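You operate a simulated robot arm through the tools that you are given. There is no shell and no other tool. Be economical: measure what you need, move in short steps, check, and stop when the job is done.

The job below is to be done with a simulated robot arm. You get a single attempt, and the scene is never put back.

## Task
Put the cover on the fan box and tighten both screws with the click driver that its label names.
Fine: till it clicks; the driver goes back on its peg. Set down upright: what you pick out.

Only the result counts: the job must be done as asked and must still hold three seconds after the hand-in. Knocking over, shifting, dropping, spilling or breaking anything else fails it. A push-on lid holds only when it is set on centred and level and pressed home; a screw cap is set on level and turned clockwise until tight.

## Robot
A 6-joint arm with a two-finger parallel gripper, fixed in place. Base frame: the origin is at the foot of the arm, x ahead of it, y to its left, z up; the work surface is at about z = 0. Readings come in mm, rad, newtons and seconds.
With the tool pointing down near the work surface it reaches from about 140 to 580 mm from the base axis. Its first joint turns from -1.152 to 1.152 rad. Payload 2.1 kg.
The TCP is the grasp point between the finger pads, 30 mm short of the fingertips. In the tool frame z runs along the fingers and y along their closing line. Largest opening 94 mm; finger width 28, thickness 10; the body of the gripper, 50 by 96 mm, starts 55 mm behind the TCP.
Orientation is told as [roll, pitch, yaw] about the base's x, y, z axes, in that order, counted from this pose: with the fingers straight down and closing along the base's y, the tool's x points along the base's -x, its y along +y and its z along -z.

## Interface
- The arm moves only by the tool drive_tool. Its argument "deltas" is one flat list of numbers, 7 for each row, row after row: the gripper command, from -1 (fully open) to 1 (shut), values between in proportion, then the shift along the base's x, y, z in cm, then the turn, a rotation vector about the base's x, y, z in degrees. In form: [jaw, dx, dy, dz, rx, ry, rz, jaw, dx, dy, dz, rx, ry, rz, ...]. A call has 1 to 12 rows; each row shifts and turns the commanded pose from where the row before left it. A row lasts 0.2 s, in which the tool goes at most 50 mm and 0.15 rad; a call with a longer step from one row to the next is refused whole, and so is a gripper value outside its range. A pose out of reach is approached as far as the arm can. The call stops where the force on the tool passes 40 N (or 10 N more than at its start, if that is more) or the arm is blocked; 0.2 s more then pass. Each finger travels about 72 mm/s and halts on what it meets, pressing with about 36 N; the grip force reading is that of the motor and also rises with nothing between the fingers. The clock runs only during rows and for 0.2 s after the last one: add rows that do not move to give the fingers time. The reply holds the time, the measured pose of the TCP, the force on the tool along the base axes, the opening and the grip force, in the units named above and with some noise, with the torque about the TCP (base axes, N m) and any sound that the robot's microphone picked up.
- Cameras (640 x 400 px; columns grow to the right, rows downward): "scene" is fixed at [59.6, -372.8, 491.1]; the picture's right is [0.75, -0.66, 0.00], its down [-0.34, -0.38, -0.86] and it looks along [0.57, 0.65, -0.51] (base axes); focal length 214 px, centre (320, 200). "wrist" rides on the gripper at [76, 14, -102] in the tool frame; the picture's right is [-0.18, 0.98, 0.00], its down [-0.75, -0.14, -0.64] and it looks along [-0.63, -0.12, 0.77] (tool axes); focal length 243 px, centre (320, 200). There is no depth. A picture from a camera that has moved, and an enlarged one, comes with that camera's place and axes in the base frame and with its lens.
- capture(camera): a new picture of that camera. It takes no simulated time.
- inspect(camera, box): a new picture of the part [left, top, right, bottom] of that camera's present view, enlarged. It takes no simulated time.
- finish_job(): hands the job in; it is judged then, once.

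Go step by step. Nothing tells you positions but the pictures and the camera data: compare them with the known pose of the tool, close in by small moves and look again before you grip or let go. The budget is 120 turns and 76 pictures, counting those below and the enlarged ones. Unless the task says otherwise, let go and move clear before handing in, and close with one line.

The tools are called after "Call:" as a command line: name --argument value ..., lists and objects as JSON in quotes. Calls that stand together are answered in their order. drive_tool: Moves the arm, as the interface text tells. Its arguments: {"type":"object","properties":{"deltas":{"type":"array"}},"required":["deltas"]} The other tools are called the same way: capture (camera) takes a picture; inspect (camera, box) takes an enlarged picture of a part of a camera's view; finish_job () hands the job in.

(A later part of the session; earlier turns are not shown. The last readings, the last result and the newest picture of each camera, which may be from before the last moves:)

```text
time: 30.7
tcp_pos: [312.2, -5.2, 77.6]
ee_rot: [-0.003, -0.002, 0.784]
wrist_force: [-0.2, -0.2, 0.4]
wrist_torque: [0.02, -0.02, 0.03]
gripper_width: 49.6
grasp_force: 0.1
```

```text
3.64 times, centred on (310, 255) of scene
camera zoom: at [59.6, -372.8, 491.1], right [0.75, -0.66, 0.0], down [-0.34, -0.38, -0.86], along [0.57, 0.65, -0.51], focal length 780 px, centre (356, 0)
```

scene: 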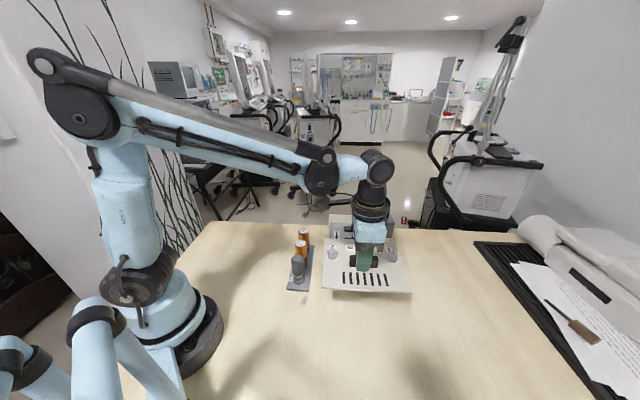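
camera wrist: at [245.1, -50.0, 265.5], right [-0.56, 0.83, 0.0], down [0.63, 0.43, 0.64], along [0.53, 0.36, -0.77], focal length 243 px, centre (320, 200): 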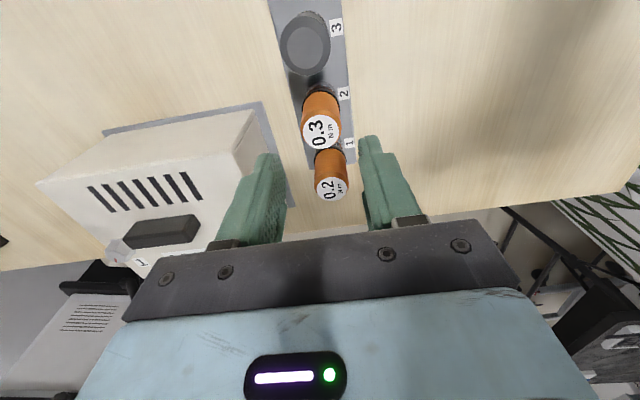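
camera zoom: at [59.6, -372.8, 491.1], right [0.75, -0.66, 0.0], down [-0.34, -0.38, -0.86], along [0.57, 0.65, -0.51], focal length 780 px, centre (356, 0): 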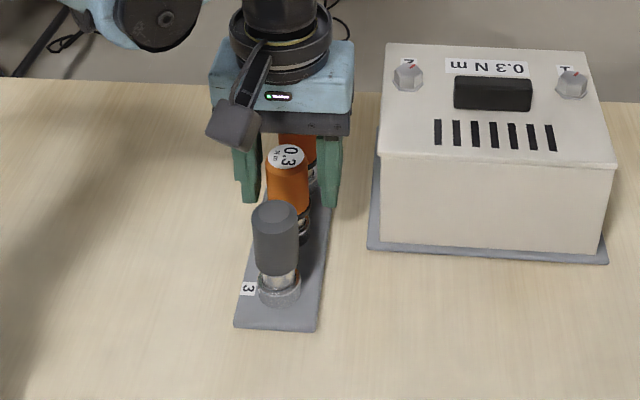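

Call:
drive_tool --deltas '[0.2, 0, 0, 0, 0, 0, 0, 0.5, 0, 0, 0, 0, 0, 0, 1, 0, 0, 0, 0, 0, 0, 1, 0, 0, 0, 0, 0, 0, 1, 0, 0, 0, 0, 0, 0]'

Call:
capture --camera "wrist"

```text
time: 31.9
tcp_pos: [311.8, -4.8, 79.2]
ee_rot: [-0.003, -0.001, 0.785]
wrist_force: [-0.9, -0.4, -0.5]
wrist_torque: [0.02, 0.02, 0.01]
gripper_width: 31.0
grasp_force: 36.2
```

```text
30 pictures are left
camera wrist: at [247.9, -49.8, 181.2], right [-0.56, 0.83, 0.0], down [0.63, 0.43, 0.64], along [0.53, 0.36, -0.77], focal length 243 px, centre (320, 200)
```

wrist: 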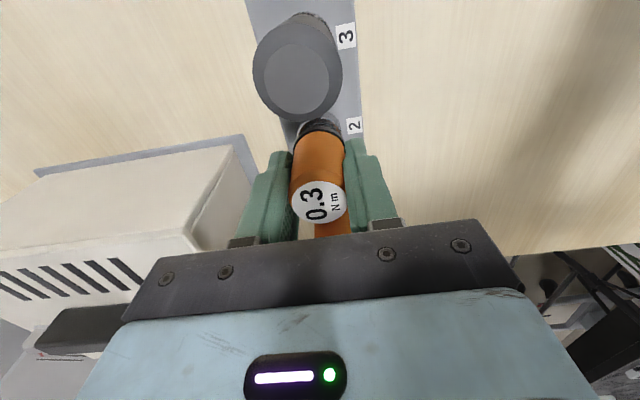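

Gripped (31 mm). Lifting straight up off the peg.

Call:
drive_tool --deltas '[1, 0, 0, 0.3, 0, 0, 0, 1, 0, 0, 0.6, 0, 0, 0, 1, 0, 0, 1, 0, 0, 0, 1, 0, 0, 1.2, 0, 0, 0, 1, 0, 0, 1.3, 0, 0, 0, 1, 0, 0, 1.5, 0, 0, 0, 1, 0, 0, 1.5, 0, 0, 0, 1, 0, 0, 1.5, 0, 0, 0, 1, 0, 0, 1.5, 0, 0, 0, 1, 0, 0, 1.5, 0, 0, 0, 1, 0, 0, 1.5, 0, 0, 0, 1, 0, 0, 0.6, 0, 0, 0]'

Call:
inspect --camera "scene" --box '[250, 150, 410, 310]'

Call:
capture --camera "wrist"

```text
time: 34.5
tcp_pos: [310.5, -5.3, 218.0]
ee_rot: [0.0, -0.002, 0.784]
wrist_force: [0.8, 0.6, -1.4]
wrist_torque: [0.02, -0.02, 0.03]
gripper_width: 30.8
grasp_force: 35.5
```

```text
2.50 times, centred on (330, 230) of scene
camera zoom: at [59.6, -372.8, 491.1], right [0.75, -0.66, 0.0], down [-0.34, -0.38, -0.86], along [0.57, 0.65, -0.51], focal length 536 px, centre (295, 125)
```

zoom: 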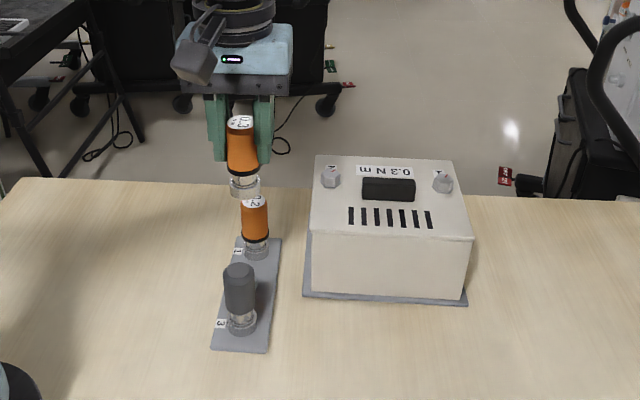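

```text
28 pictures are left
camera wrist: at [246.7, -50.2, 321.1], right [-0.56, 0.83, 0.0], down [0.63, 0.43, 0.64], along [0.53, 0.36, -0.77], focal length 243 px, centre (320, 200)
```

wrist: 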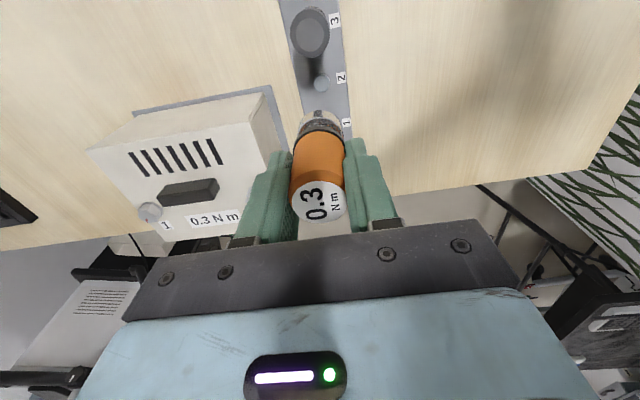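

Driver is in hand; its socket bottom is about 70 mm below the TCP. Screw 1 I estimate at about (520, -106), so I'll hover over it.

Call:
drive_tool --deltas '[1, 1, -0.5, 0, 0, 0, 0, 1, 2, -1, 0, 0, 0, 0, 1, 2, -1, 0, 0, 0, 0, 1, 2, -1, 0, 0, 0, 0, 1, 2, -1, 0, 0, 0, 0, 1, 2, -1, 0, 0, 0, 0, 1, 2, -0.9, 0, 0, 0, 0, 1, 2, -0.9, 0, 0, 0, 0, 1, 2, -0.9, 0, 0, 0, 0, 1, 2, -0.9, 0, 0, 0, 0, 1, 1.9, -1, 0, 0, 0, 0, 1, 0, 0, 0, 0, 0, 0]'

Call:
capture --camera "wrist"

Call:
inspect --camera "scene" --box '[320, 150, 420, 260]'

```text
time: 37.1
tcp_pos: [521.9, -106.6, 218.9]
ee_rot: [-0.002, -0.002, 0.784]
wrist_force: [0.3, 0.1, -1.1]
wrist_torque: [-0.02, 0.02, 0.02]
gripper_width: 31.0
grasp_force: 35.6
```

```text
27 pictures are left
camera wrist: at [456.7, -150.2, 322.0], right [-0.56, 0.83, 0.0], down [0.63, 0.43, 0.64], along [0.53, 0.36, -0.77], focal length 243 px, centre (320, 200)
```

wrist: 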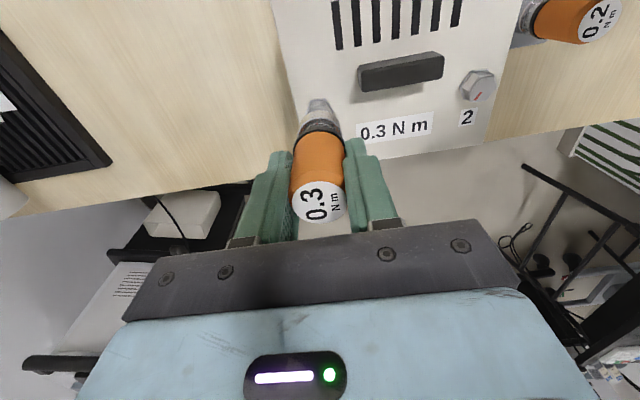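

```text
3.64 times, centred on (370, 205) of scene
camera zoom: at [59.6, -372.8, 491.1], right [0.75, -0.66, 0.0], down [-0.34, -0.38, -0.86], along [0.57, 0.65, -0.51], focal length 780 px, centre (138, 182)
```

zoom: 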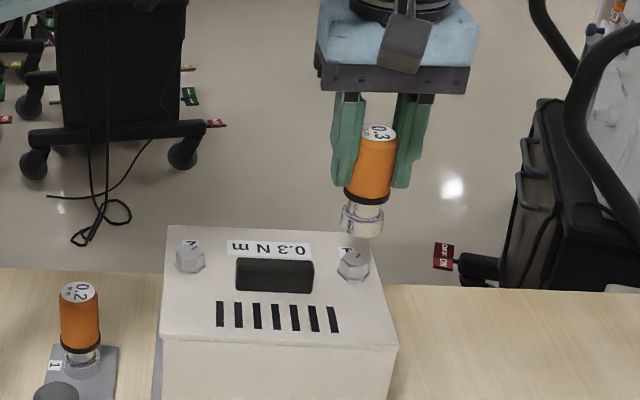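

Call:
inspect --camera "wrist" --box '[260, 40, 500, 190]'

Call:
inspect --camera "scene" --box '[355, 180, 395, 230]'

```text
2.67 times, centred on (380, 115) of wrist
camera zoom: at [456.7, -150.2, 322.0], right [-0.56, 0.83, 0.0], down [0.63, 0.43, 0.64], along [0.53, 0.36, -0.77], focal length 647 px, centre (160, 427)
```

zoom: 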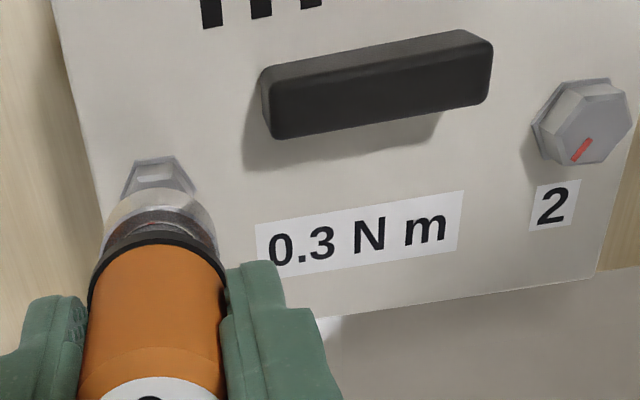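

```text
8.00 times, centred on (375, 205) of scene
camera zoom: at [59.6, -372.8, 491.1], right [0.75, -0.66, 0.0], down [-0.34, -0.38, -0.86], along [0.57, 0.65, -0.51], focal length 1716 px, centre (-120, 160)
```

zoom: 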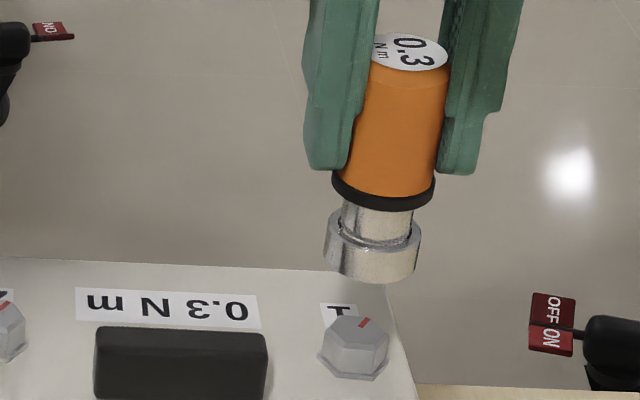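

Screw 1 sits about 2 mm in -x of the axis. Before lowering I'll wind the wrist counter-clockwise to gain turning range.

Call:
drive_tool --deltas '[1, -0.2, 0, 0, 0, 0, 8, 1, 0, 0, 0, 0, 0, 8, 1, 0, 0, 0, 0, 0, 8, 1, 0, 0, 0, 0, 0, 8, 1, 0, 0, 0, 0, 0, 8, 1, 0, 0, 0, 0, 0, 8, 1, 0, 0, 0, 0, 0, 8, 1, 0, 0, 0, 0, 0, 8, 1, 0, 0, 0, 0, 0, 8, 1, 0, 0, 0, 0, 0, 8, 1, 0, 0, 0, 0, 0, 8, 1, 0, 0, 0, 0, 0, 0]'

```text
time: 39.7
tcp_pos: [518.1, -106.0, 219.0]
ee_rot: [-0.001, -0.002, 2.32]
wrist_force: [-0.2, -0.2, -0.9]
wrist_torque: [0.02, 0.01, -0.01]
gripper_width: 31.1
grasp_force: 35.8
```

Call:
inspect --camera "wrist" --box '[260, 60, 380, 150]'

```text
4.44 times, centred on (320, 105) of wrist
camera zoom: at [559.4, -172.7, 321.2], right [-0.84, -0.54, 0.0], down [-0.41, 0.65, 0.64], along [-0.34, 0.54, -0.77], focal length 1078 px, centre (320, 622)
```

zoom: 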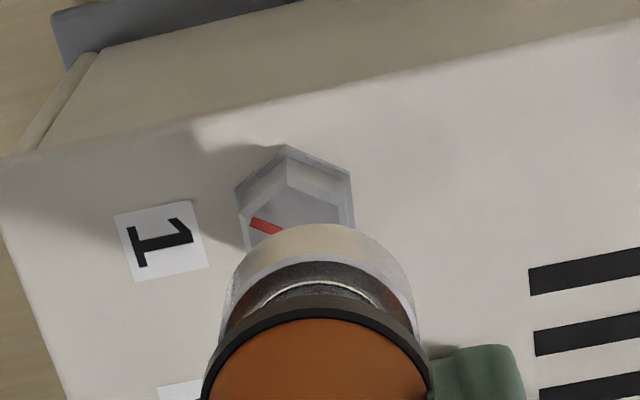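

Two views now triangulate screw 1 to about (524, -105.7); correcting and lowering some.

Call:
drive_tool --deltas '[1, 0.58, 0.03, 0, 0, 0, 0, 1, 0, 0, -0.8, 0, 0, 0, 1, 0, 0, -0.8, 0, 0, 0, 1, 0, 0, -0.4, 0, 0, 0, 1, 0, 0, 0, 0, 0, 0]'

Call:
inspect --camera "wrist" --box '[260, 60, 380, 150]'

Call:
inspect --camera "scene" --box '[355, 180, 395, 230]'

```text
time: 40.9
tcp_pos: [524.0, -106.0, 197.9]
ee_rot: [-0.001, -0.001, 2.32]
wrist_force: [0.7, -0.5, -1.9]
wrist_torque: [0.01, -0.03, -0.01]
gripper_width: 31.0
grasp_force: 35.4
```

```text
4.44 times, centred on (320, 105) of wrist
camera zoom: at [564.6, -173.1, 300.9], right [-0.85, -0.53, 0.0], down [-0.41, 0.65, 0.64], along [-0.34, 0.54, -0.77], focal length 1078 px, centre (320, 622)
```

zoom: 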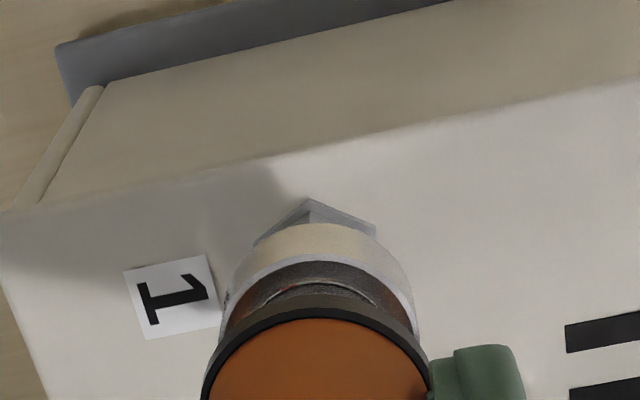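

```text
8.00 times, centred on (375, 205) of scene
camera zoom: at [59.6, -372.8, 491.1], right [0.75, -0.66, 0.0], down [-0.34, -0.38, -0.86], along [0.57, 0.65, -0.51], focal length 1716 px, centre (-120, 160)
```

zoom: 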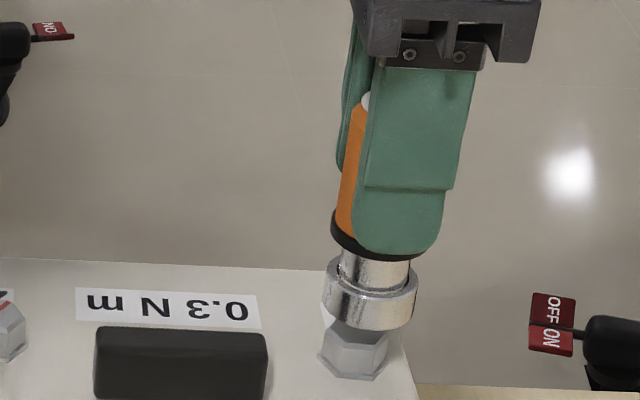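

Nearly aligned; a small correction, then lowering gently onto the head.

Call:
drive_tool --deltas '[1, 0.03, 0.15, -0.3, 0, 0, 0, 1, 0, 0, -0.2, 0, 0, 0, 1, 0, 0, -0.2, 0, 0, 0]'

Call:
inspect --camera "scene" --box '[355, 190, 395, 230]'

```text
time: 41.7
tcp_pos: [524.2, -104.8, 191.4]
ee_rot: [-0.001, -0.001, 2.32]
wrist_force: [0.6, -1.2, -1.6]
wrist_torque: [0.01, 0.0, -0.03]
gripper_width: 30.9
grasp_force: 36.7
```

```text
10.00 times, centred on (375, 210) of scene
camera zoom: at [59.6, -372.8, 491.1], right [0.75, -0.66, 0.0], down [-0.34, -0.38, -0.86], along [0.57, 0.65, -0.51], focal length 2145 px, centre (-230, 100)
```

zoom: 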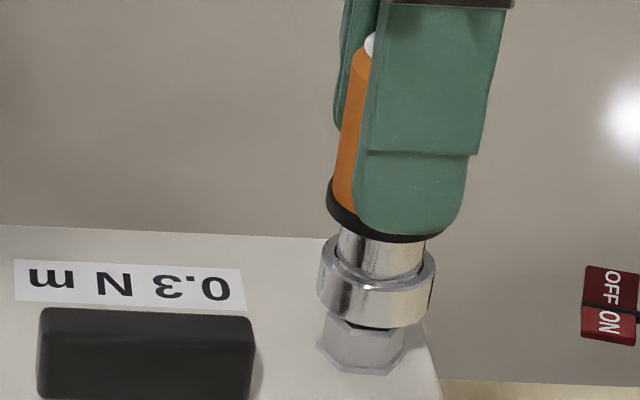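

Call:
drive_tool --deltas '[1, 0, 0.05, -0.2, 0, 0, 0, 1, 0, 0, -0.2, 0, 0, 0, 1, 0, 0, -0.2, 0, 0, 0, 1, 0, 0, -0.2, 0, 0, 0]'

```text
time: 42.7
tcp_pos: [524.1, -104.9, 186.5]
ee_rot: [-0.003, 0.002, 2.319]
wrist_force: [0.8, -0.8, 8.7]
wrist_torque: [-0.01, 0.05, 0.01]
gripper_width: 31.0
grasp_force: 36.2
stopped in row 4: the force on the tool passed its limit at 44 N (the readings are from after the stop); the commanded pose is now the measured one
```

Resting on the head, centred (little torque). I'll turn clockwise under light pressure so the hex engages.

Call:
drive_tool --deltas '[1, 0, 0, -0.1, 0, 0, -5, 1, 0, 0, 0, 0, 0, -8, 1, 0, 0, 0, 0, 0, -8]'

Call:
inspect --camera "scene" --box '[355, 190, 395, 230]'

```text
time: 43.5
tcp_pos: [524.6, -105.1, 186.9]
ee_rot: [-0.005, 0.001, 1.951]
wrist_force: [7.3, -3.0, 36.3]
wrist_torque: [-0.15, -0.02, 0.01]
gripper_width: 30.7
grasp_force: 36.1
```

```text
10.00 times, centred on (375, 210) of scene
camera zoom: at [59.4, -372.8, 491.1], right [0.75, -0.66, 0.0], down [-0.34, -0.38, -0.86], along [0.57, 0.65, -0.51], focal length 2145 px, centre (-230, 100)
```

zoom: 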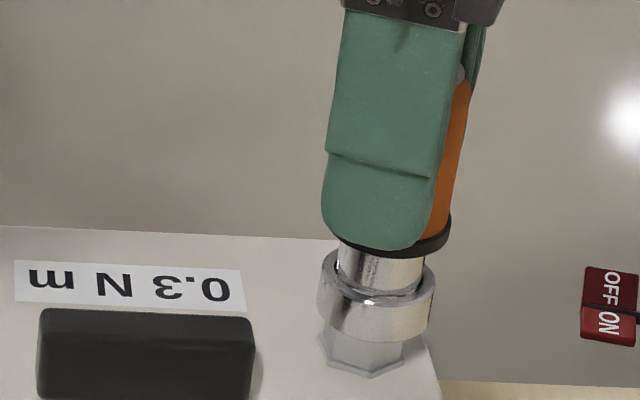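

The screw head turned with the driver. Continuing clockwise.

Call:
drive_tool --deltas '[1, 0, 0, 0.05, 0, 0, -8, 1, 0, 0, 0, 0, 0, -8, 1, 0, 0, 0, 0, 0, -8, 1, 0, 0, 0, 0, 0, -8, 1, 0, 0, 0, 0, 0, -8, 1, 0, 0, 0, 0, 0, -8]'

Call:
inspect --camera "scene" --box '[355, 190, 395, 230]'

```text
time: 44.9
tcp_pos: [523.9, -102.6, 185.3]
ee_rot: [-0.002, 0.001, 1.113]
wrist_force: [0.3, 0.1, -2.1]
wrist_torque: [-0.03, 0.0, 0.02]
gripper_width: 31.1
grasp_force: 35.8
```

```text
10.00 times, centred on (375, 210) of scene
camera zoom: at [59.6, -372.8, 491.1], right [0.75, -0.66, 0.0], down [-0.34, -0.38, -0.86], along [0.57, 0.65, -0.51], focal length 2145 px, centre (-230, 100)
```

zoom: 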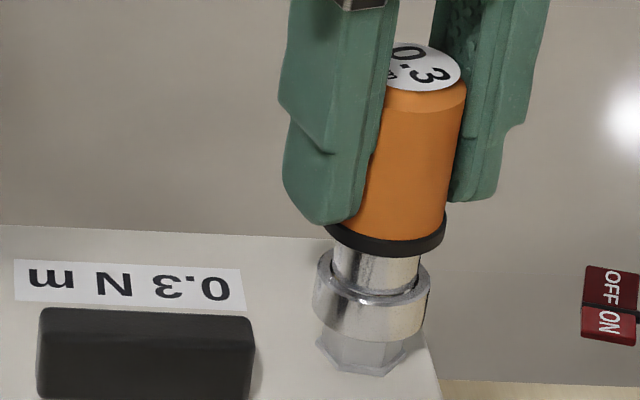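

Call:
drive_tool --deltas '[1, 0, -0.15, -0.2, 0, 0, 0, 1, 0, 0, -0.2, 0, 0, 0, 1, 0, 0, -0.2, 0, 0, 0, 1, 0, 0, -0.2, 0, 0, 0]'

```text
time: 45.9
tcp_pos: [525.1, -106.5, 177.9]
ee_rot: [-0.003, 0.0, 1.115]
wrist_force: [-0.4, 0.0, -1.2]
wrist_torque: [0.01, 0.07, 0.01]
gripper_width: 30.9
grasp_force: 35.6
```

The socket slid over the head. Continue to bottom.

Call:
drive_tool --deltas '[1, 0, 0, -0.2, 0, 0, 0, 1, 0, 0, -0.2, 0, 0, 0, 1, 0, 0, -0.15, 0, 0, 0]'

Call:
inspect --camera "scene" --box '[355, 190, 395, 230]'

```text
time: 46.7
tcp_pos: [524.5, -106.3, 172.3]
ee_rot: [-0.004, -0.002, 1.113]
wrist_force: [1.5, -2.7, 9.0]
wrist_torque: [0.01, 0.0, 0.0]
gripper_width: 31.4
grasp_force: 36.0
```

```text
10.00 times, centred on (375, 210) of scene
camera zoom: at [59.6, -372.8, 491.1], right [0.75, -0.66, 0.0], down [-0.34, -0.38, -0.86], along [0.57, 0.65, -0.51], focal length 2145 px, centre (-230, 100)
```

zoom: 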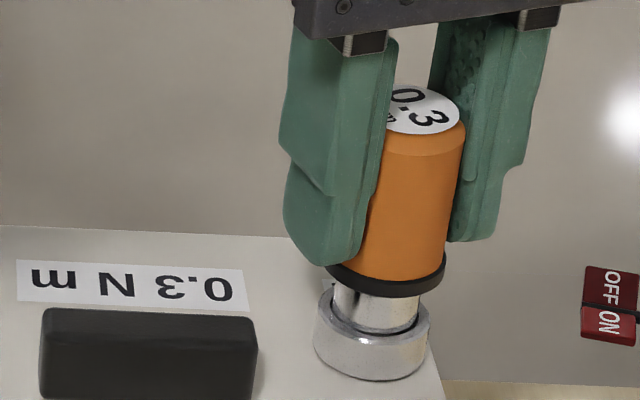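

Fully engaged. Turning clockwise, listening for the click.

Call:
drive_tool --deltas '[1, 0, 0, 0, 0, 0, -6, 1, 0, 0, 0, 0, 0, -6, 1, 0, 0, 0, 0, 0, -6, 1, 0, 0, 0, 0, 0, -6, 1, 0, 0, 0, 0, 0, -6, 1, 0, 0, 0, 0, 0, -6]'

```text
time: 48.1
tcp_pos: [525.0, -106.5, 170.6]
ee_rot: [-0.003, 0.002, 0.483]
wrist_force: [0.0, -4.8, 13.6]
wrist_torque: [-0.21, -0.01, 0.02]
gripper_width: 31.1
grasp_force: 36.1
```

Call:
drive_tool --deltas '[1, 0, 0, -0.02, 0, 0, -6, 1, 0, 0, -0.02, 0, 0, -6, 1, 0, 0, -0.02, 0, 0, -6, 1, 0, 0, -0.02, 0, 0, -6, 1, 0, 0, -0.02, 0, 0, -6, 1, 0, 0, -0.02, 0, 0, -6]'

```text
time: 49.5
tcp_pos: [525.6, -105.2, 171.9]
ee_rot: [-0.005, 0.002, -0.145]
wrist_force: [-3.5, -2.8, 30.3]
wrist_torque: [-0.16, 0.16, -0.01]
gripper_width: 31.3
grasp_force: 35.8
```

Call:
drive_tool --deltas '[1, 0, 0, 0.1, 0, 0, -6, 1, 0, 0, 0, 0, 0, -6, 1, 0, 0, 0, 0, 0, -6, 1, 0, 0, 0, 0, 0, -6, 1, 0, 0, 0, 0, 0, -6, 1, 0, 0, 0, 0, 0, -6]'

Call:
inspect --camera "scene" --box '[335, 180, 405, 240]'

```text
time: 50.9
tcp_pos: [526.6, -106.4, 171.9]
ee_rot: [-0.005, -0.001, -0.773]
wrist_force: [-0.7, -0.2, -1.0]
wrist_torque: [0.0, 0.0, 0.24]
gripper_width: 31.4
grasp_force: 35.8
```

```text
6.67 times, centred on (370, 210) of scene
camera zoom: at [59.6, -372.8, 491.1], right [0.75, -0.66, 0.0], down [-0.34, -0.38, -0.86], along [0.57, 0.65, -0.51], focal length 1430 px, centre (-13, 133)
```

zoom: 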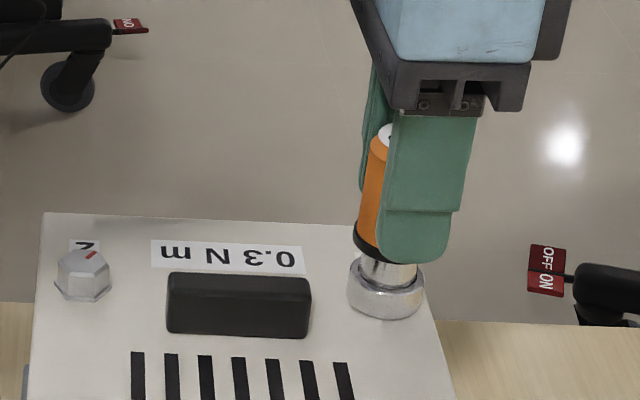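

Torque is now 0.24 N m, close to the click. Small steps.

Call:
drive_tool --deltas '[1, 0, 0, -0.03, 0, 0, -3, 1, 0, 0, 0, 0, 0, -3]'

```text
time: 51.5
tcp_pos: [525.1, -107.1, 171.1]
ee_rot: [-0.003, 0.001, -0.875]
wrist_force: [-0.5, 1.4, 1.7]
wrist_torque: [0.03, -0.01, 0.21]
gripper_width: 30.8
grasp_force: 35.9
```

Call:
drive_tool --deltas '[1, 0, 0, -0.02, 0, 0, -4, 1, 0, 0, 0, 0, 0, -4, 1, 0, 0, 0, 0, 0, -4]'

```text
time: 52.3
tcp_pos: [525.9, -106.0, 172.5]
ee_rot: [-0.002, -0.001, -1.088]
wrist_force: [0.4, 0.7, -0.8]
wrist_torque: [-0.01, -0.03, 0.31]
gripper_width: 30.8
grasp_force: 35.9
```

Call:
drive_tool --deltas '[1, 0, 0, -0.05, 0, 0, -4, 1, 0, 0, 0, 0, 0, -4]'

```text
time: 52.9
tcp_pos: [525.2, -105.1, 172.3]
ee_rot: [-0.003, 0.0, -1.227]
wrist_force: [0.2, 1.6, 9.8]
wrist_torque: [0.05, -0.05, 0.29]
gripper_width: 31.4
grasp_force: 35.9
```

Call:
drive_tool --deltas '[1, 0, 0, 0, 0, 0, -5, 1, 0, 0, 0, 0, 0, -5, 1, 0, 0, 0, 0, 0, -5]'

Call:
capture --camera "wrist"

```text
time: 53.7
tcp_pos: [524.8, -107.2, 172.4]
ee_rot: [-0.004, 0.0, -1.486]
wrist_force: [1.6, -0.6, 15.6]
wrist_torque: [-0.03, -0.06, 0.28]
gripper_width: 31.0
grasp_force: 36.0
```

```text
15 pictures are left
camera wrist: at [532.2, -29.6, 274.6], right [0.99, -0.1, 0.0], down [-0.08, -0.76, 0.64], along [-0.07, -0.64, -0.77], focal length 243 px, centre (320, 200)
```

wrist: 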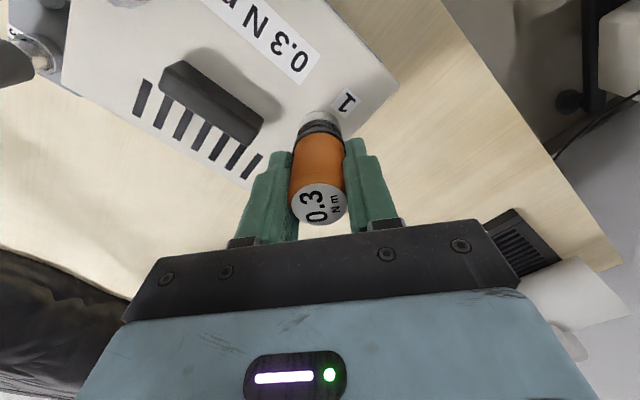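

The grip isn't slipping (label unchanged relative to the fingers), so the screw still turns. Continue.

Call:
drive_tool --deltas '[1, 0, 0, 0, 0, 0, -5, 1, 0, 0, 0, 0, 0, -5, 1, 0, 0, 0, 0, 0, -5]'

```text
time: 54.5
tcp_pos: [526.0, -107.1, 172.4]
ee_rot: [-0.003, 0.002, -1.748]
wrist_force: [-0.7, 1.8, 16.3]
wrist_torque: [0.0, -0.01, 0.25]
gripper_width: 30.9
grasp_force: 35.6
```

Call:
drive_tool --deltas '[1, 0, 0, 0, 0, 0, -6, 1, 0, 0, 0, 0, 0, -6, 1, 0, 0, 0, 0, 0, -6, 1, 0, 0, 0, 0, 0, -6]'

```text
time: 55.5
tcp_pos: [523.6, -107.9, 171.6]
ee_rot: [-0.004, 0.0, -2.167]
wrist_force: [0.9, -1.1, 9.1]
wrist_torque: [-0.08, -0.11, 0.27]
gripper_width: 30.9
grasp_force: 36.0
```

Call:
drive_tool --deltas '[1, 0, 0, 0, 0, 0, -6, 1, 0, 0, 0, 0, 0, -6, 1, 0, 0, 0, 0, 0, -6, 1, 0, 0, 0, 0, 0, -6]'

Call:
inspect --camera "wrist" --box '[240, 60, 400, 240]'

```text
time: 56.5
tcp_pos: [524.9, -107.2, 171.3]
ee_rot: [-0.004, -0.001, -2.589]
wrist_force: [-1.8, 0.0, 13.5]
wrist_torque: [-0.06, 0.14, 0.22]
gripper_width: 31.1
grasp_force: 36.4
```

```text
2.22 times, centred on (320, 150) of wrist
camera zoom: at [596.6, -79.6, 274.3], right [0.36, -0.93, 0.0], down [-0.71, -0.28, 0.64], along [-0.6, -0.23, -0.77], focal length 539 px, centre (320, 311)
```

zoom: 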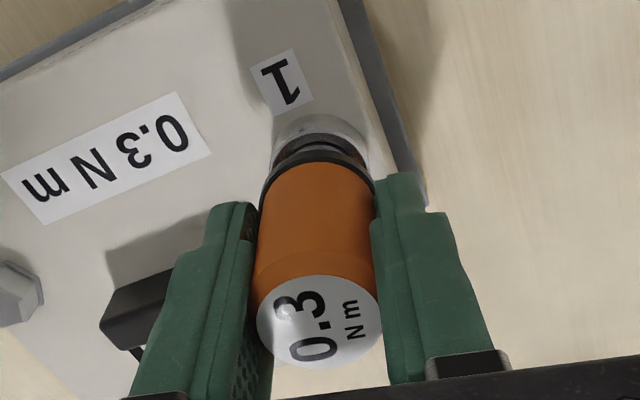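

Call:
drive_tool --deltas '[1, 0, 0, 0, 0, 0, -6, 1, 0, 0, 0, 0, 0, -6, 1, 0, 0, 0, 0, 0, -6, 1, 0, 0, 0, 0, 0, -6]'

```text
time: 57.5
tcp_pos: [524.3, -106.7, 172.1]
ee_rot: [-0.004, 0.002, -3.008]
wrist_force: [-9.3, -0.7, 16.3]
wrist_torque: [-0.1, 0.56, 0.19]
gripper_width: 30.7
grasp_force: 35.6
```

Call:
drive_tool --deltas '[1, 0, 0, 0, 0, 0, -6, 1, 0, 0, 0, 0, 0, -6, 1, 0, 0, 0, 0, 0, -6]'

```text
time: 58.3
tcp_pos: [527.4, -107.2, 171.6]
ee_rot: [-0.003, 0.001, 3.069]
wrist_force: [-6.9, -0.7, 5.6]
wrist_torque: [-0.1, 0.27, 0.2]
gripper_width: 30.5
grasp_force: 36.3
out of reach, approached as far as the arm can: row 3
```

The wrist reached its limit at -184° without a click. I'll lift the driver off the head, turn back exactly 300° (5×60°), and re-engage.

Call:
drive_tool --deltas '[1, 0, 0, 0, 0, 0, 3, 1, 0, 0, 0.5, 0, 0, 0, 1, 0, 0, 0.8, 0, 0, 0, 1, 0, 0, 0.8, 0, 0, 0, 1, 0, 0, 0.4, 0, 0, 0, 1, 0, 0, 0, 0, 0, 0]'

Call:
inspect --camera "scene" --box '[335, 180, 405, 240]'

```text
time: 59.7
tcp_pos: [526.0, -106.1, 196.2]
ee_rot: [-0.004, 0.001, 3.124]
wrist_force: [0.1, -0.2, -0.8]
wrist_torque: [-0.02, -0.01, 0.02]
gripper_width: 31.2
grasp_force: 35.8
```

```text
6.67 times, centred on (370, 210) of scene
camera zoom: at [59.6, -372.8, 491.1], right [0.75, -0.66, 0.0], down [-0.34, -0.38, -0.86], along [0.57, 0.65, -0.51], focal length 1430 px, centre (-13, 133)
```

zoom: 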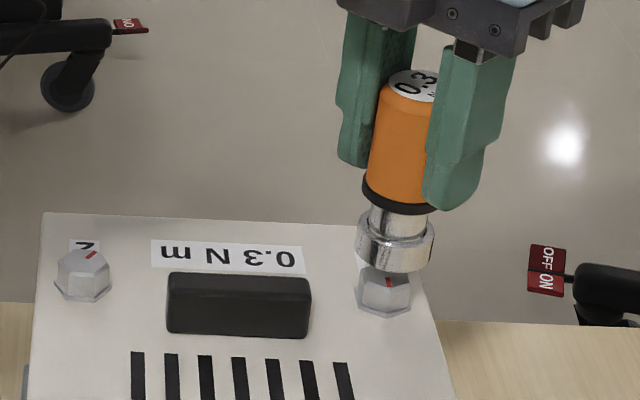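

Call:
drive_tool --deltas '[1, 0, 0, 0, 0, 0, 8, 1, 0, 0, 0, 0, 0, 8, 1, 0, 0, 0, 0, 0, 8, 1, 0, 0, 0, 0, 0, 8, 1, 0, 0, 0, 0, 0, 8, 1, 0, 0, 0, 0, 0, 8, 1, 0, 0, 0, 0, 0, 8, 1, 0, 0, 0, 0, 0, 8, 1, 0, 0, 0, 0, 0, 8, 1, 0, 0, 0, 0, 0, 8, 1, 0, 0, 0, 0, 0, 8, 1, 0, 0, 0, 0, 0, 8]'

Call:
drive_tool --deltas '[1, 0, 0, 0, 0, 0, 8, 1, 0, 0, 0, 0, 0, 8, 1, 0, 0, 0, 0, 0, 8, 1, 0, 0, 0, 0, 0, 8, 1, 0, 0, 0, 0, 0, 8, 1, 0, 0, 0, 0, 0, 8, 1, 0, 0, 0, 0, 0, 8, 1, 0, 0, 0, 0, 0, 8, 1, 0, 0, 0, 0, 0, 8, 1, 0, 0, 0, 0, 0, 8, 1, 0, 0, 0, 0, 0, 8, 1, 0, 0, 0, 0, 0, 8]'

Call:
drive_tool --deltas '[1, 0, 0, 0, 0, 0, 8, 1, 0, 0, 0, 0, 0, 8, 1, 0, 0, 0, 0, 0, 8, 1, 0, 0, 0, 0, 0, 8, 1, 0, 0, 0, 0, 0, 8, 1, 0, 0, 0, 0, 0, 8, 1, 0, 0, 0, 0, 0, 8, 1, 0, 0, 0, 0, 0, 8, 1, 0, 0, 0, 0, 0, 8, 1, 0, 0, 0, 0, 0, 8, 1, 0, 0, 0, 0, 0, 8, 1, 0, 0, 0, 0, 0, 8]'

Call:
drive_tool --deltas '[1, 0, 0, 0, 0, 0, 6, 1, 0, 0, 0, 0, 0, 6, 1, 0, 0, 0, 0, 0, 0]'

```text
time: 62.3
tcp_pos: [524.8, -106.4, 195.2]
ee_rot: [-0.004, 0.0, -1.48]
wrist_force: [-0.3, -0.5, -0.6]
wrist_torque: [0.0, 0.0, 0.01]
gripper_width: 31.0
grasp_force: 36.3
```

```text
time: 64.9
tcp_pos: [525.0, -108.0, 195.7]
ee_rot: [-0.005, 0.0, 0.195]
wrist_force: [0.5, -0.2, -1.5]
wrist_torque: [0.02, 0.03, -0.04]
gripper_width: 30.9
grasp_force: 36.2
```

```text
time: 67.5
tcp_pos: [526.3, -104.9, 196.3]
ee_rot: [-0.003, -0.001, 1.868]
wrist_force: [0.5, -0.3, -1.4]
wrist_torque: [-0.04, 0.01, 0.0]
gripper_width: 31.0
grasp_force: 36.0
```

```text
time: 68.3
tcp_pos: [525.2, -105.8, 195.4]
ee_rot: [-0.002, 0.0, 2.078]
wrist_force: [1.0, 0.3, -1.0]
wrist_torque: [-0.02, 0.01, -0.01]
gripper_width: 30.9
grasp_force: 36.8
```

Call:
drive_tool --deltas '[1, 0, 0, -0.4, 0, 0, 0, 1, 0, 0, -0.4, 0, 0, 0, 1, 0, 0, -0.3, 0, 0, 0, 1, 0, 0, -0.3, 0, 0, 0, 1, 0, 0, -0.3, 0, 0, 0, 1, 0, 0, -0.3, 0, 0, 0, 1, 0, 0, -0.3, 0, 0, 0]'

```text
time: 69.9
tcp_pos: [525.1, -105.6, 174.0]
ee_rot: [-0.003, 0.001, 2.075]
wrist_force: [-0.2, -0.1, -2.7]
wrist_torque: [0.0, 0.0, -0.04]
gripper_width: 30.6
grasp_force: 35.5
```

Re-engaged smoothly. Seating and turning on.

Call:
drive_tool --deltas '[1, 0, 0, -0.2, 0, 0, 0, 1, 0, 0, -0.05, 0, 0, -5, 1, 0, 0, 0, 0, 0, -5, 1, 0, 0, 0, 0, 0, -5, 1, 0, 0, 0, 0, 0, -5, 1, 0, 0, 0, 0, 0, -5]'

```text
time: 71.3
tcp_pos: [523.9, -106.7, 171.4]
ee_rot: [-0.005, 0.0, 1.639]
wrist_force: [0.4, -1.0, 20.9]
wrist_torque: [-0.08, 0.01, 0.16]
gripper_width: 30.7
grasp_force: 36.6
```

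Call:
drive_tool --deltas '[1, 0, 0, 0, 0, 0, -6, 1, 0, 0, 0, 0, 0, -6, 1, 0, 0, 0, 0, 0, -6, 1, 0, 0, 0, 0, 0, -6]'

```text
time: 72.3
tcp_pos: [524.6, -106.1, 170.3]
ee_rot: [-0.003, 0.002, 1.221]
wrist_force: [0.3, 0.3, -1.7]
wrist_torque: [-0.02, 0.01, 0.12]
gripper_width: 30.5
grasp_force: 36.0
```

Call:
drive_tool --deltas '[1, 0, 0, -0.1, 0, 0, -6, 1, 0, 0, -0.02, 0, 0, -6, 1, 0, 0, -0.02, 0, 0, -6, 1, 0, 0, -0.02, 0, 0, -6]'

```text
time: 73.3
tcp_pos: [524.3, -105.4, 170.1]
ee_rot: [-0.006, 0.001, 0.8]
wrist_force: [-0.2, -3.5, 22.1]
wrist_torque: [-0.12, 0.13, 0.12]
gripper_width: 30.4
grasp_force: 36.1
```

Call:
drive_tool --deltas '[1, 0, 0, 0, 0, 0, -6, 1, 0, 0, 0, 0, 0, -6, 1, 0, 0, 0, 0, 0, -6, 1, 0, 0, 0, 0, 0, -6]'

```text
time: 74.3
tcp_pos: [524.9, -105.6, 169.0]
ee_rot: [-0.004, 0.0, 0.383]
wrist_force: [1.2, -1.1, 33.7]
wrist_torque: [-0.01, 0.1, 0.3]
gripper_width: 30.6
grasp_force: 35.6
```

Call:
drive_tool --deltas '[1, 0, 0, 0.08, 0, 0, -5, 1, 0, 0, 0, 0, 0, -5, 1, 0, 0, 0, 0, 0, -5]'

```text
time: 75.1
tcp_pos: [525.3, -107.4, 169.9]
ee_rot: [-0.004, 0.001, 0.12]
wrist_force: [0.1, 0.8, 1.7]
wrist_torque: [0.06, 0.06, 0.19]
gripper_width: 30.7
grasp_force: 36.8
```

Call:
inspect --camera "wrist" --box '[240, 60, 400, 240]'

```text
2.22 times, centred on (320, 150) of wrist
camera zoom: at [447.4, -101.8, 272.3], right [0.06, 1.0, 0.0], down [0.77, -0.05, 0.64], along [0.64, -0.04, -0.77], focal length 539 px, centre (320, 311)
```

zoom: 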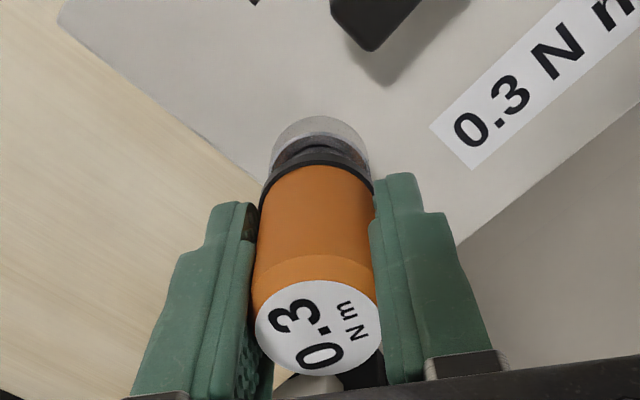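

Call:
drive_tool --deltas '[1, 0, 0, -0.03, 0, 0, -5, 1, 0, 0, 0, 0, 0, -5, 1, 0, 0, 0, 0, 0, -5, 1, 0, 0, 0, 0, 0, -5]'

```text
time: 76.1
tcp_pos: [525.0, -105.7, 169.2]
ee_rot: [-0.003, 0.001, -0.23]
wrist_force: [0.4, 0.0, -2.4]
wrist_torque: [0.01, 0.02, 0.28]
gripper_width: 30.4
grasp_force: 35.6
```

Axial force drops as I turn, so the screw is advancing. Continue, following down.

Call:
drive_tool --deltas '[1, 0, 0, -0.05, 0, 0, -6, 1, 0, 0, -0.02, 0, 0, -6, 1, 0, 0, 0, 0, 0, -6, 1, 0, 0, 0, 0, 0, -6]'

```text
time: 77.1
tcp_pos: [524.7, -105.1, 170.3]
ee_rot: [-0.005, 0.001, -0.649]
wrist_force: [-0.7, 1.1, 18.9]
wrist_torque: [0.04, -0.01, 0.31]
gripper_width: 30.6
grasp_force: 35.9
```

Call:
drive_tool --deltas '[1, 0, 0, 0, 0, 0, -8, 1, 0, 0, 0, 0, 0, -8, 1, 0, 0, 0, 0, 0, -8, 1, 0, 0, 0, 0, 0, -8]'

Call:
inspect --camera "wrist" --box '[240, 60, 400, 240]'

```text
time: 78.1
tcp_pos: [524.4, -106.4, 169.4]
ee_rot: [-0.003, 0.001, -1.206]
wrist_force: [-2.3, 1.2, 27.3]
wrist_torque: [0.13, 0.07, 0.32]
gripper_width: 30.7
grasp_force: 35.9
```

```text
2.22 times, centred on (320, 150) of wrist
camera zoom: at [511.0, -30.3, 272.0], right [0.98, 0.18, 0.0], down [0.14, -0.75, 0.64], along [0.11, -0.63, -0.77], focal length 539 px, centre (320, 311)
```

zoom: 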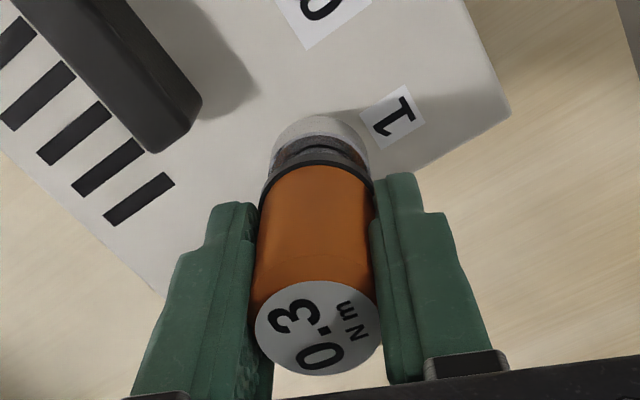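

Call:
drive_tool --deltas '[1, 0, 0, 0.03, 0, 0, -7, 1, 0, 0, 0, 0, 0, -7, 1, 0, 0, 0, 0, 0, -7, 1, 0, 0, 0, 0, 0, -7, 1, 0, 0, 0, 0, 0, -7]'

```text
time: 79.3
tcp_pos: [525.4, -106.1, 168.5]
ee_rot: [-0.005, 0.0, -1.819]
wrist_force: [1.6, -0.9, 15.6]
wrist_torque: [-0.02, -0.04, 0.19]
gripper_width: 30.3
grasp_force: 36.1
```

Call:
drive_tool --deltas '[1, 0, 0, 0, 0, 0, -7, 1, 0, 0, 0, 0, 0, -7, 1, 0, 0, 0, 0, 0, -7, 1, 0, 0, 0, 0, 0, -7, 1, 0, 0, 0, 0, 0, -7]'

```text
time: 80.5
tcp_pos: [524.9, -106.2, 170.6]
ee_rot: [-0.003, 0.0, -2.428]
wrist_force: [-0.7, -1.9, 21.7]
wrist_torque: [-0.12, 0.06, 0.33]
gripper_width: 30.6
grasp_force: 36.1
```

Call:
drive_tool --deltas '[1, 0, 0, 0, 0, 0, -7, 1, 0, 0, 0, 0, 0, -7, 1, 0, 0, 0, 0, 0, -7, 1, 0, 0, 0, 0, 0, -7]'

```text
time: 81.5
tcp_pos: [524.1, -106.7, 169.1]
ee_rot: [-0.004, 0.0, -2.918]
wrist_force: [-7.0, -2.7, 13.9]
wrist_torque: [-0.21, 0.41, 0.2]
gripper_width: 30.5
grasp_force: 35.7
```

Call:
drive_tool --deltas '[1, 0, 0, 0, 0, 0, -7, 1, 0, 0, 0, 0, 0, -6, 1, 0, 0, 0, 0, 0, 3, 1, 0, 0, 0.5, 0, 0, 0, 1, 0, 0, 0.8, 0, 0, 0, 1, 0, 0, 0.8, 0, 0, 0, 1, 0, 0, 0.6, 0, 0, 0, 1, 0, 0, 0, 0, 0, 0]'

Call:
inspect --camera "scene" --box '[335, 190, 395, 230]'

```text
time: 83.3
tcp_pos: [525.6, -105.3, 195.6]
ee_rot: [-0.002, 0.003, -3.09]
wrist_force: [0.8, -0.4, -1.1]
wrist_torque: [0.0, 0.0, -0.02]
gripper_width: 30.3
grasp_force: 35.7
```

```text
10.00 times, centred on (365, 210) of scene
camera zoom: at [59.6, -372.8, 491.1], right [0.75, -0.66, 0.0], down [-0.34, -0.38, -0.86], along [0.57, 0.65, -0.51], focal length 2145 px, centre (-130, 100)
```

zoom: 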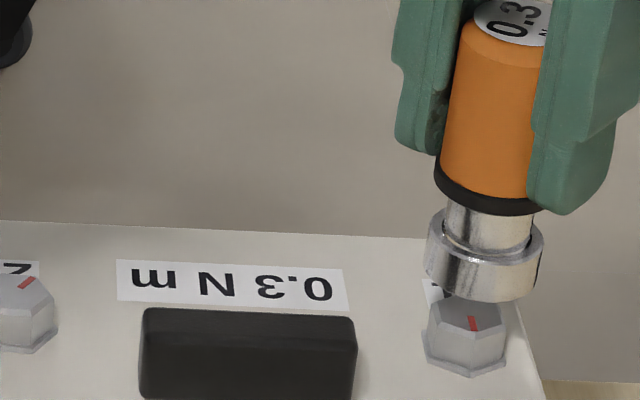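

Screw 1 is turning; another winding is needed. Turning back 300° again and re-engaging.

Call:
drive_tool --deltas '[1, 0, 0, 0, 0, 0, 8, 1, 0, 0, 0, 0, 0, 8, 1, 0, 0, 0, 0, 0, 8, 1, 0, 0, 0, 0, 0, 8, 1, 0, 0, 0, 0, 0, 8, 1, 0, 0, 0, 0, 0, 8, 1, 0, 0, 0, 0, 0, 8, 1, 0, 0, 0, 0, 0, 8, 1, 0, 0, 0, 0, 0, 8, 1, 0, 0, 0, 0, 0, 8, 1, 0, 0, 0, 0, 0, 8, 1, 0, 0, 0, 0, 0, 8]'

Call:
drive_tool --deltas '[1, 0, 0, 0, 0, 0, 8, 1, 0, 0, 0, 0, 0, 8, 1, 0, 0, 0, 0, 0, 8, 1, 0, 0, 0, 0, 0, 8, 1, 0, 0, 0, 0, 0, 8, 1, 0, 0, 0, 0, 0, 8, 1, 0, 0, 0, 0, 0, 8, 1, 0, 0, 0, 0, 0, 8, 1, 0, 0, 0, 0, 0, 8, 1, 0, 0, 0, 0, 0, 8, 1, 0, 0, 0, 0, 0, 8, 1, 0, 0, 0, 0, 0, 8]'

Call:
drive_tool --deltas '[1, 0, 0, 0, 0, 0, 8, 1, 0, 0, 0, 0, 0, 8, 1, 0, 0, 0, 0, 0, 8, 1, 0, 0, 0, 0, 0, 8, 1, 0, 0, 0, 0, 0, 8, 1, 0, 0, 0, 0, 0, 8, 1, 0, 0, 0, 0, 0, 8, 1, 0, 0, 0, 0, 0, 8, 1, 0, 0, 0, 0, 0, 8, 1, 0, 0, 0, 0, 0, 8, 1, 0, 0, 0, 0, 0, 8, 1, 0, 0, 0, 0, 0, 8]'

Call:
drive_tool --deltas '[1, 0, 0, 0, 0, 0, 6, 1, 0, 0, 0, 0, 0, 6, 1, 0, 0, -0.4, 0, 0, 0, 1, 0, 0, -0.4, 0, 0, 0, 1, 0, 0, -0.3, 0, 0, 0, 1, 0, 0, -0.3, 0, 0, 0, 1, 0, 0, -0.3, 0, 0, 0, 1, 0, 0, -0.3, 0, 0, 0, 1, 0, 0, -0.3, 0, 0, 0, 1, 0, 0, -0.2, 0, 0, 0, 1, 0, 0, -0.1, 0, 0, 0]'

```text
time: 85.9
tcp_pos: [525.6, -106.2, 195.3]
ee_rot: [-0.003, -0.001, -1.41]
wrist_force: [0.5, -0.5, -1.2]
wrist_torque: [-0.01, -0.02, 0.01]
gripper_width: 30.6
grasp_force: 36.3
```

```text
time: 88.5
tcp_pos: [524.9, -105.6, 195.1]
ee_rot: [-0.005, 0.0, 0.263]
wrist_force: [0.9, 1.0, -1.1]
wrist_torque: [-0.02, 0.02, -0.03]
gripper_width: 30.5
grasp_force: 35.9
```

```text
time: 91.1
tcp_pos: [525.0, -107.1, 196.5]
ee_rot: [-0.002, -0.001, 1.94]
wrist_force: [-0.2, -0.3, -0.8]
wrist_torque: [-0.02, 0.02, -0.01]
gripper_width: 30.7
grasp_force: 35.7
```

```text
time: 93.5
tcp_pos: [525.2, -106.5, 169.9]
ee_rot: [-0.004, 0.0, 2.147]
wrist_force: [-8.6, 3.5, 2.1]
wrist_torque: [0.16, 0.52, 0.02]
gripper_width: 30.4
grasp_force: 36.5
```

Call:
drive_tool --deltas '[1, 0, 0, -0.05, 0, 0, -7, 1, 0, 0, 0, 0, 0, -7, 1, 0, 0, 0, 0, 0, -7, 1, 0, 0, 0, 0, 0, -7, 1, 0, 0, 0, 0, 0, -7, 1, 0, 0, 0, 0, 0, -7]'

```text
time: 94.9
tcp_pos: [525.9, -106.3, 168.8]
ee_rot: [-0.004, 0.001, 1.411]
wrist_force: [-3.1, 1.1, 0.0]
wrist_torque: [0.04, 0.18, 0.28]
gripper_width: 30.6
grasp_force: 36.2
```

Call:
drive_tool --deltas '[1, 0, 0, -0.05, 0, 0, -7, 1, 0, 0, 0, 0, 0, -7, 1, 0, 0, 0, 0, 0, -7, 1, 0, 0, 0, 0, 0, -7, 1, 0, 0, 0, 0, 0, -7, 1, 0, 0, 0, 0, 0, -7]'

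```text
time: 96.3
tcp_pos: [525.4, -106.1, 168.7]
ee_rot: [-0.003, -0.001, 0.677]
wrist_force: [-1.8, -1.4, 20.6]
wrist_torque: [-0.04, 0.14, 0.19]
gripper_width: 30.5
grasp_force: 36.0
```

Call:
drive_tool --deltas '[1, 0, 0, 0, 0, 0, -7, 1, 0, 0, 0, 0, 0, -7, 1, 0, 0, 0, 0, 0, -7, 1, 0, 0, 0, 0, 0, -7, 1, 0, 0, 0, 0, 0, -7, 1, 0, 0, 0, 0, 0, -7]'

```text
time: 97.7
tcp_pos: [525.4, -107.1, 168.9]
ee_rot: [-0.002, 0.001, -0.054]
wrist_force: [-2.7, -1.4, 15.3]
wrist_torque: [-0.01, 0.16, 0.21]
gripper_width: 30.7
grasp_force: 36.3
```

Call:
drive_tool --deltas '[1, 0, 0, 0, 0, 0, -7, 1, 0, 0, 0, 0, 0, -7, 1, 0, 0, 0, 0, 0, -7, 1, 0, 0, 0, 0, 0, -7, 1, 0, 0, 0, 0, 0, -7, 1, 0, 0, 0, 0, 0, -7]'

Call:
inspect --camera "wrist" --box '[240, 60, 400, 240]'

```text
time: 99.1
tcp_pos: [526.2, -106.5, 169.1]
ee_rot: [-0.004, 0.0, -0.789]
wrist_force: [-1.1, 0.0, 0.4]
wrist_torque: [0.0, 0.03, 0.2]
gripper_width: 30.7
grasp_force: 35.8
```

```text
2.22 times, centred on (320, 150) of wrist
camera zoom: at [481.3, -42.8, 272.0], right [0.83, 0.56, 0.0], down [0.43, -0.63, 0.64], along [0.36, -0.53, -0.77], focal length 539 px, centre (320, 311)
```

zoom: 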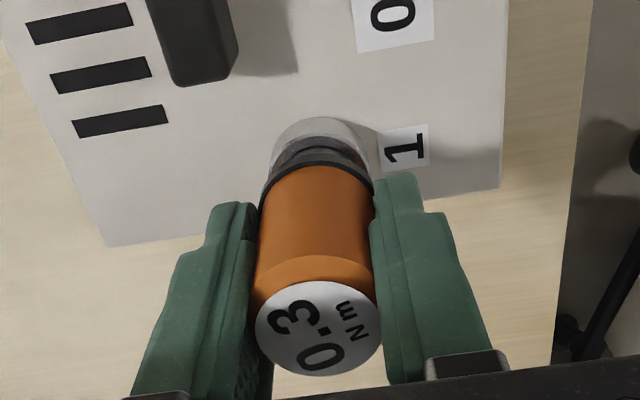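

Still no slip and the screw is advancing. Continue.

Call:
drive_tool --deltas '[1, 0, 0, -0.07, 0, 0, -7, 1, 0, 0, 0, 0, 0, -7, 1, 0, 0, 0, 0, 0, -7, 1, 0, 0, -0.02, 0, 0, -7, 1, 0, 0, 0, 0, 0, -7, 1, 0, 0, -0.02, 0, 0, -7, 1, 0, 0, 0, 0, 0, -7, 1, 0, 0, 0, 0, 0, -7]'

```text
time: 100.9
tcp_pos: [523.9, -106.8, 168.4]
ee_rot: [-0.003, 0.0, -1.765]
wrist_force: [-2.0, -0.6, 36.1]
wrist_torque: [0.01, 0.08, 0.24]
gripper_width: 30.3
grasp_force: 36.0
```

Call:
drive_tool --deltas '[1, 0, 0, 0.03, 0, 0, -7, 1, 0, 0, 0, 0, 0, -7, 1, 0, 0, 0, 0, 0, -7, 1, 0, 0, 0, 0, 0, -7, 1, 0, 0, 0, 0, 0, -7, 1, 0, 0, 0, 0, 0, -7, 1, 0, 0, 0, 0, 0, -7, 1, 0, 0, 0, 0, 0, -7]'

```text
time: 102.7
tcp_pos: [522.3, -105.9, 167.7]
ee_rot: [-0.003, 0.004, -2.742]
wrist_force: [1.2, 2.7, 28.8]
wrist_torque: [0.19, -0.13, 0.27]
gripper_width: 30.6
grasp_force: 35.7
```

Call:
drive_tool --deltas '[1, 0, 0, 0, 0, 0, -7, 1, 0, 0, 0, 0, 0, -7, 1, 0, 0, 0, 0, 0, -5, 1, 0, 0, 0, 0, 0, 0]'

```text
time: 103.7
tcp_pos: [523.3, -106.8, 167.7]
ee_rot: [-0.004, 0.001, -3.074]
wrist_force: [0.0, 1.1, 26.2]
wrist_torque: [0.0, -0.03, 0.28]
gripper_width: 30.5
grasp_force: 36.0
```

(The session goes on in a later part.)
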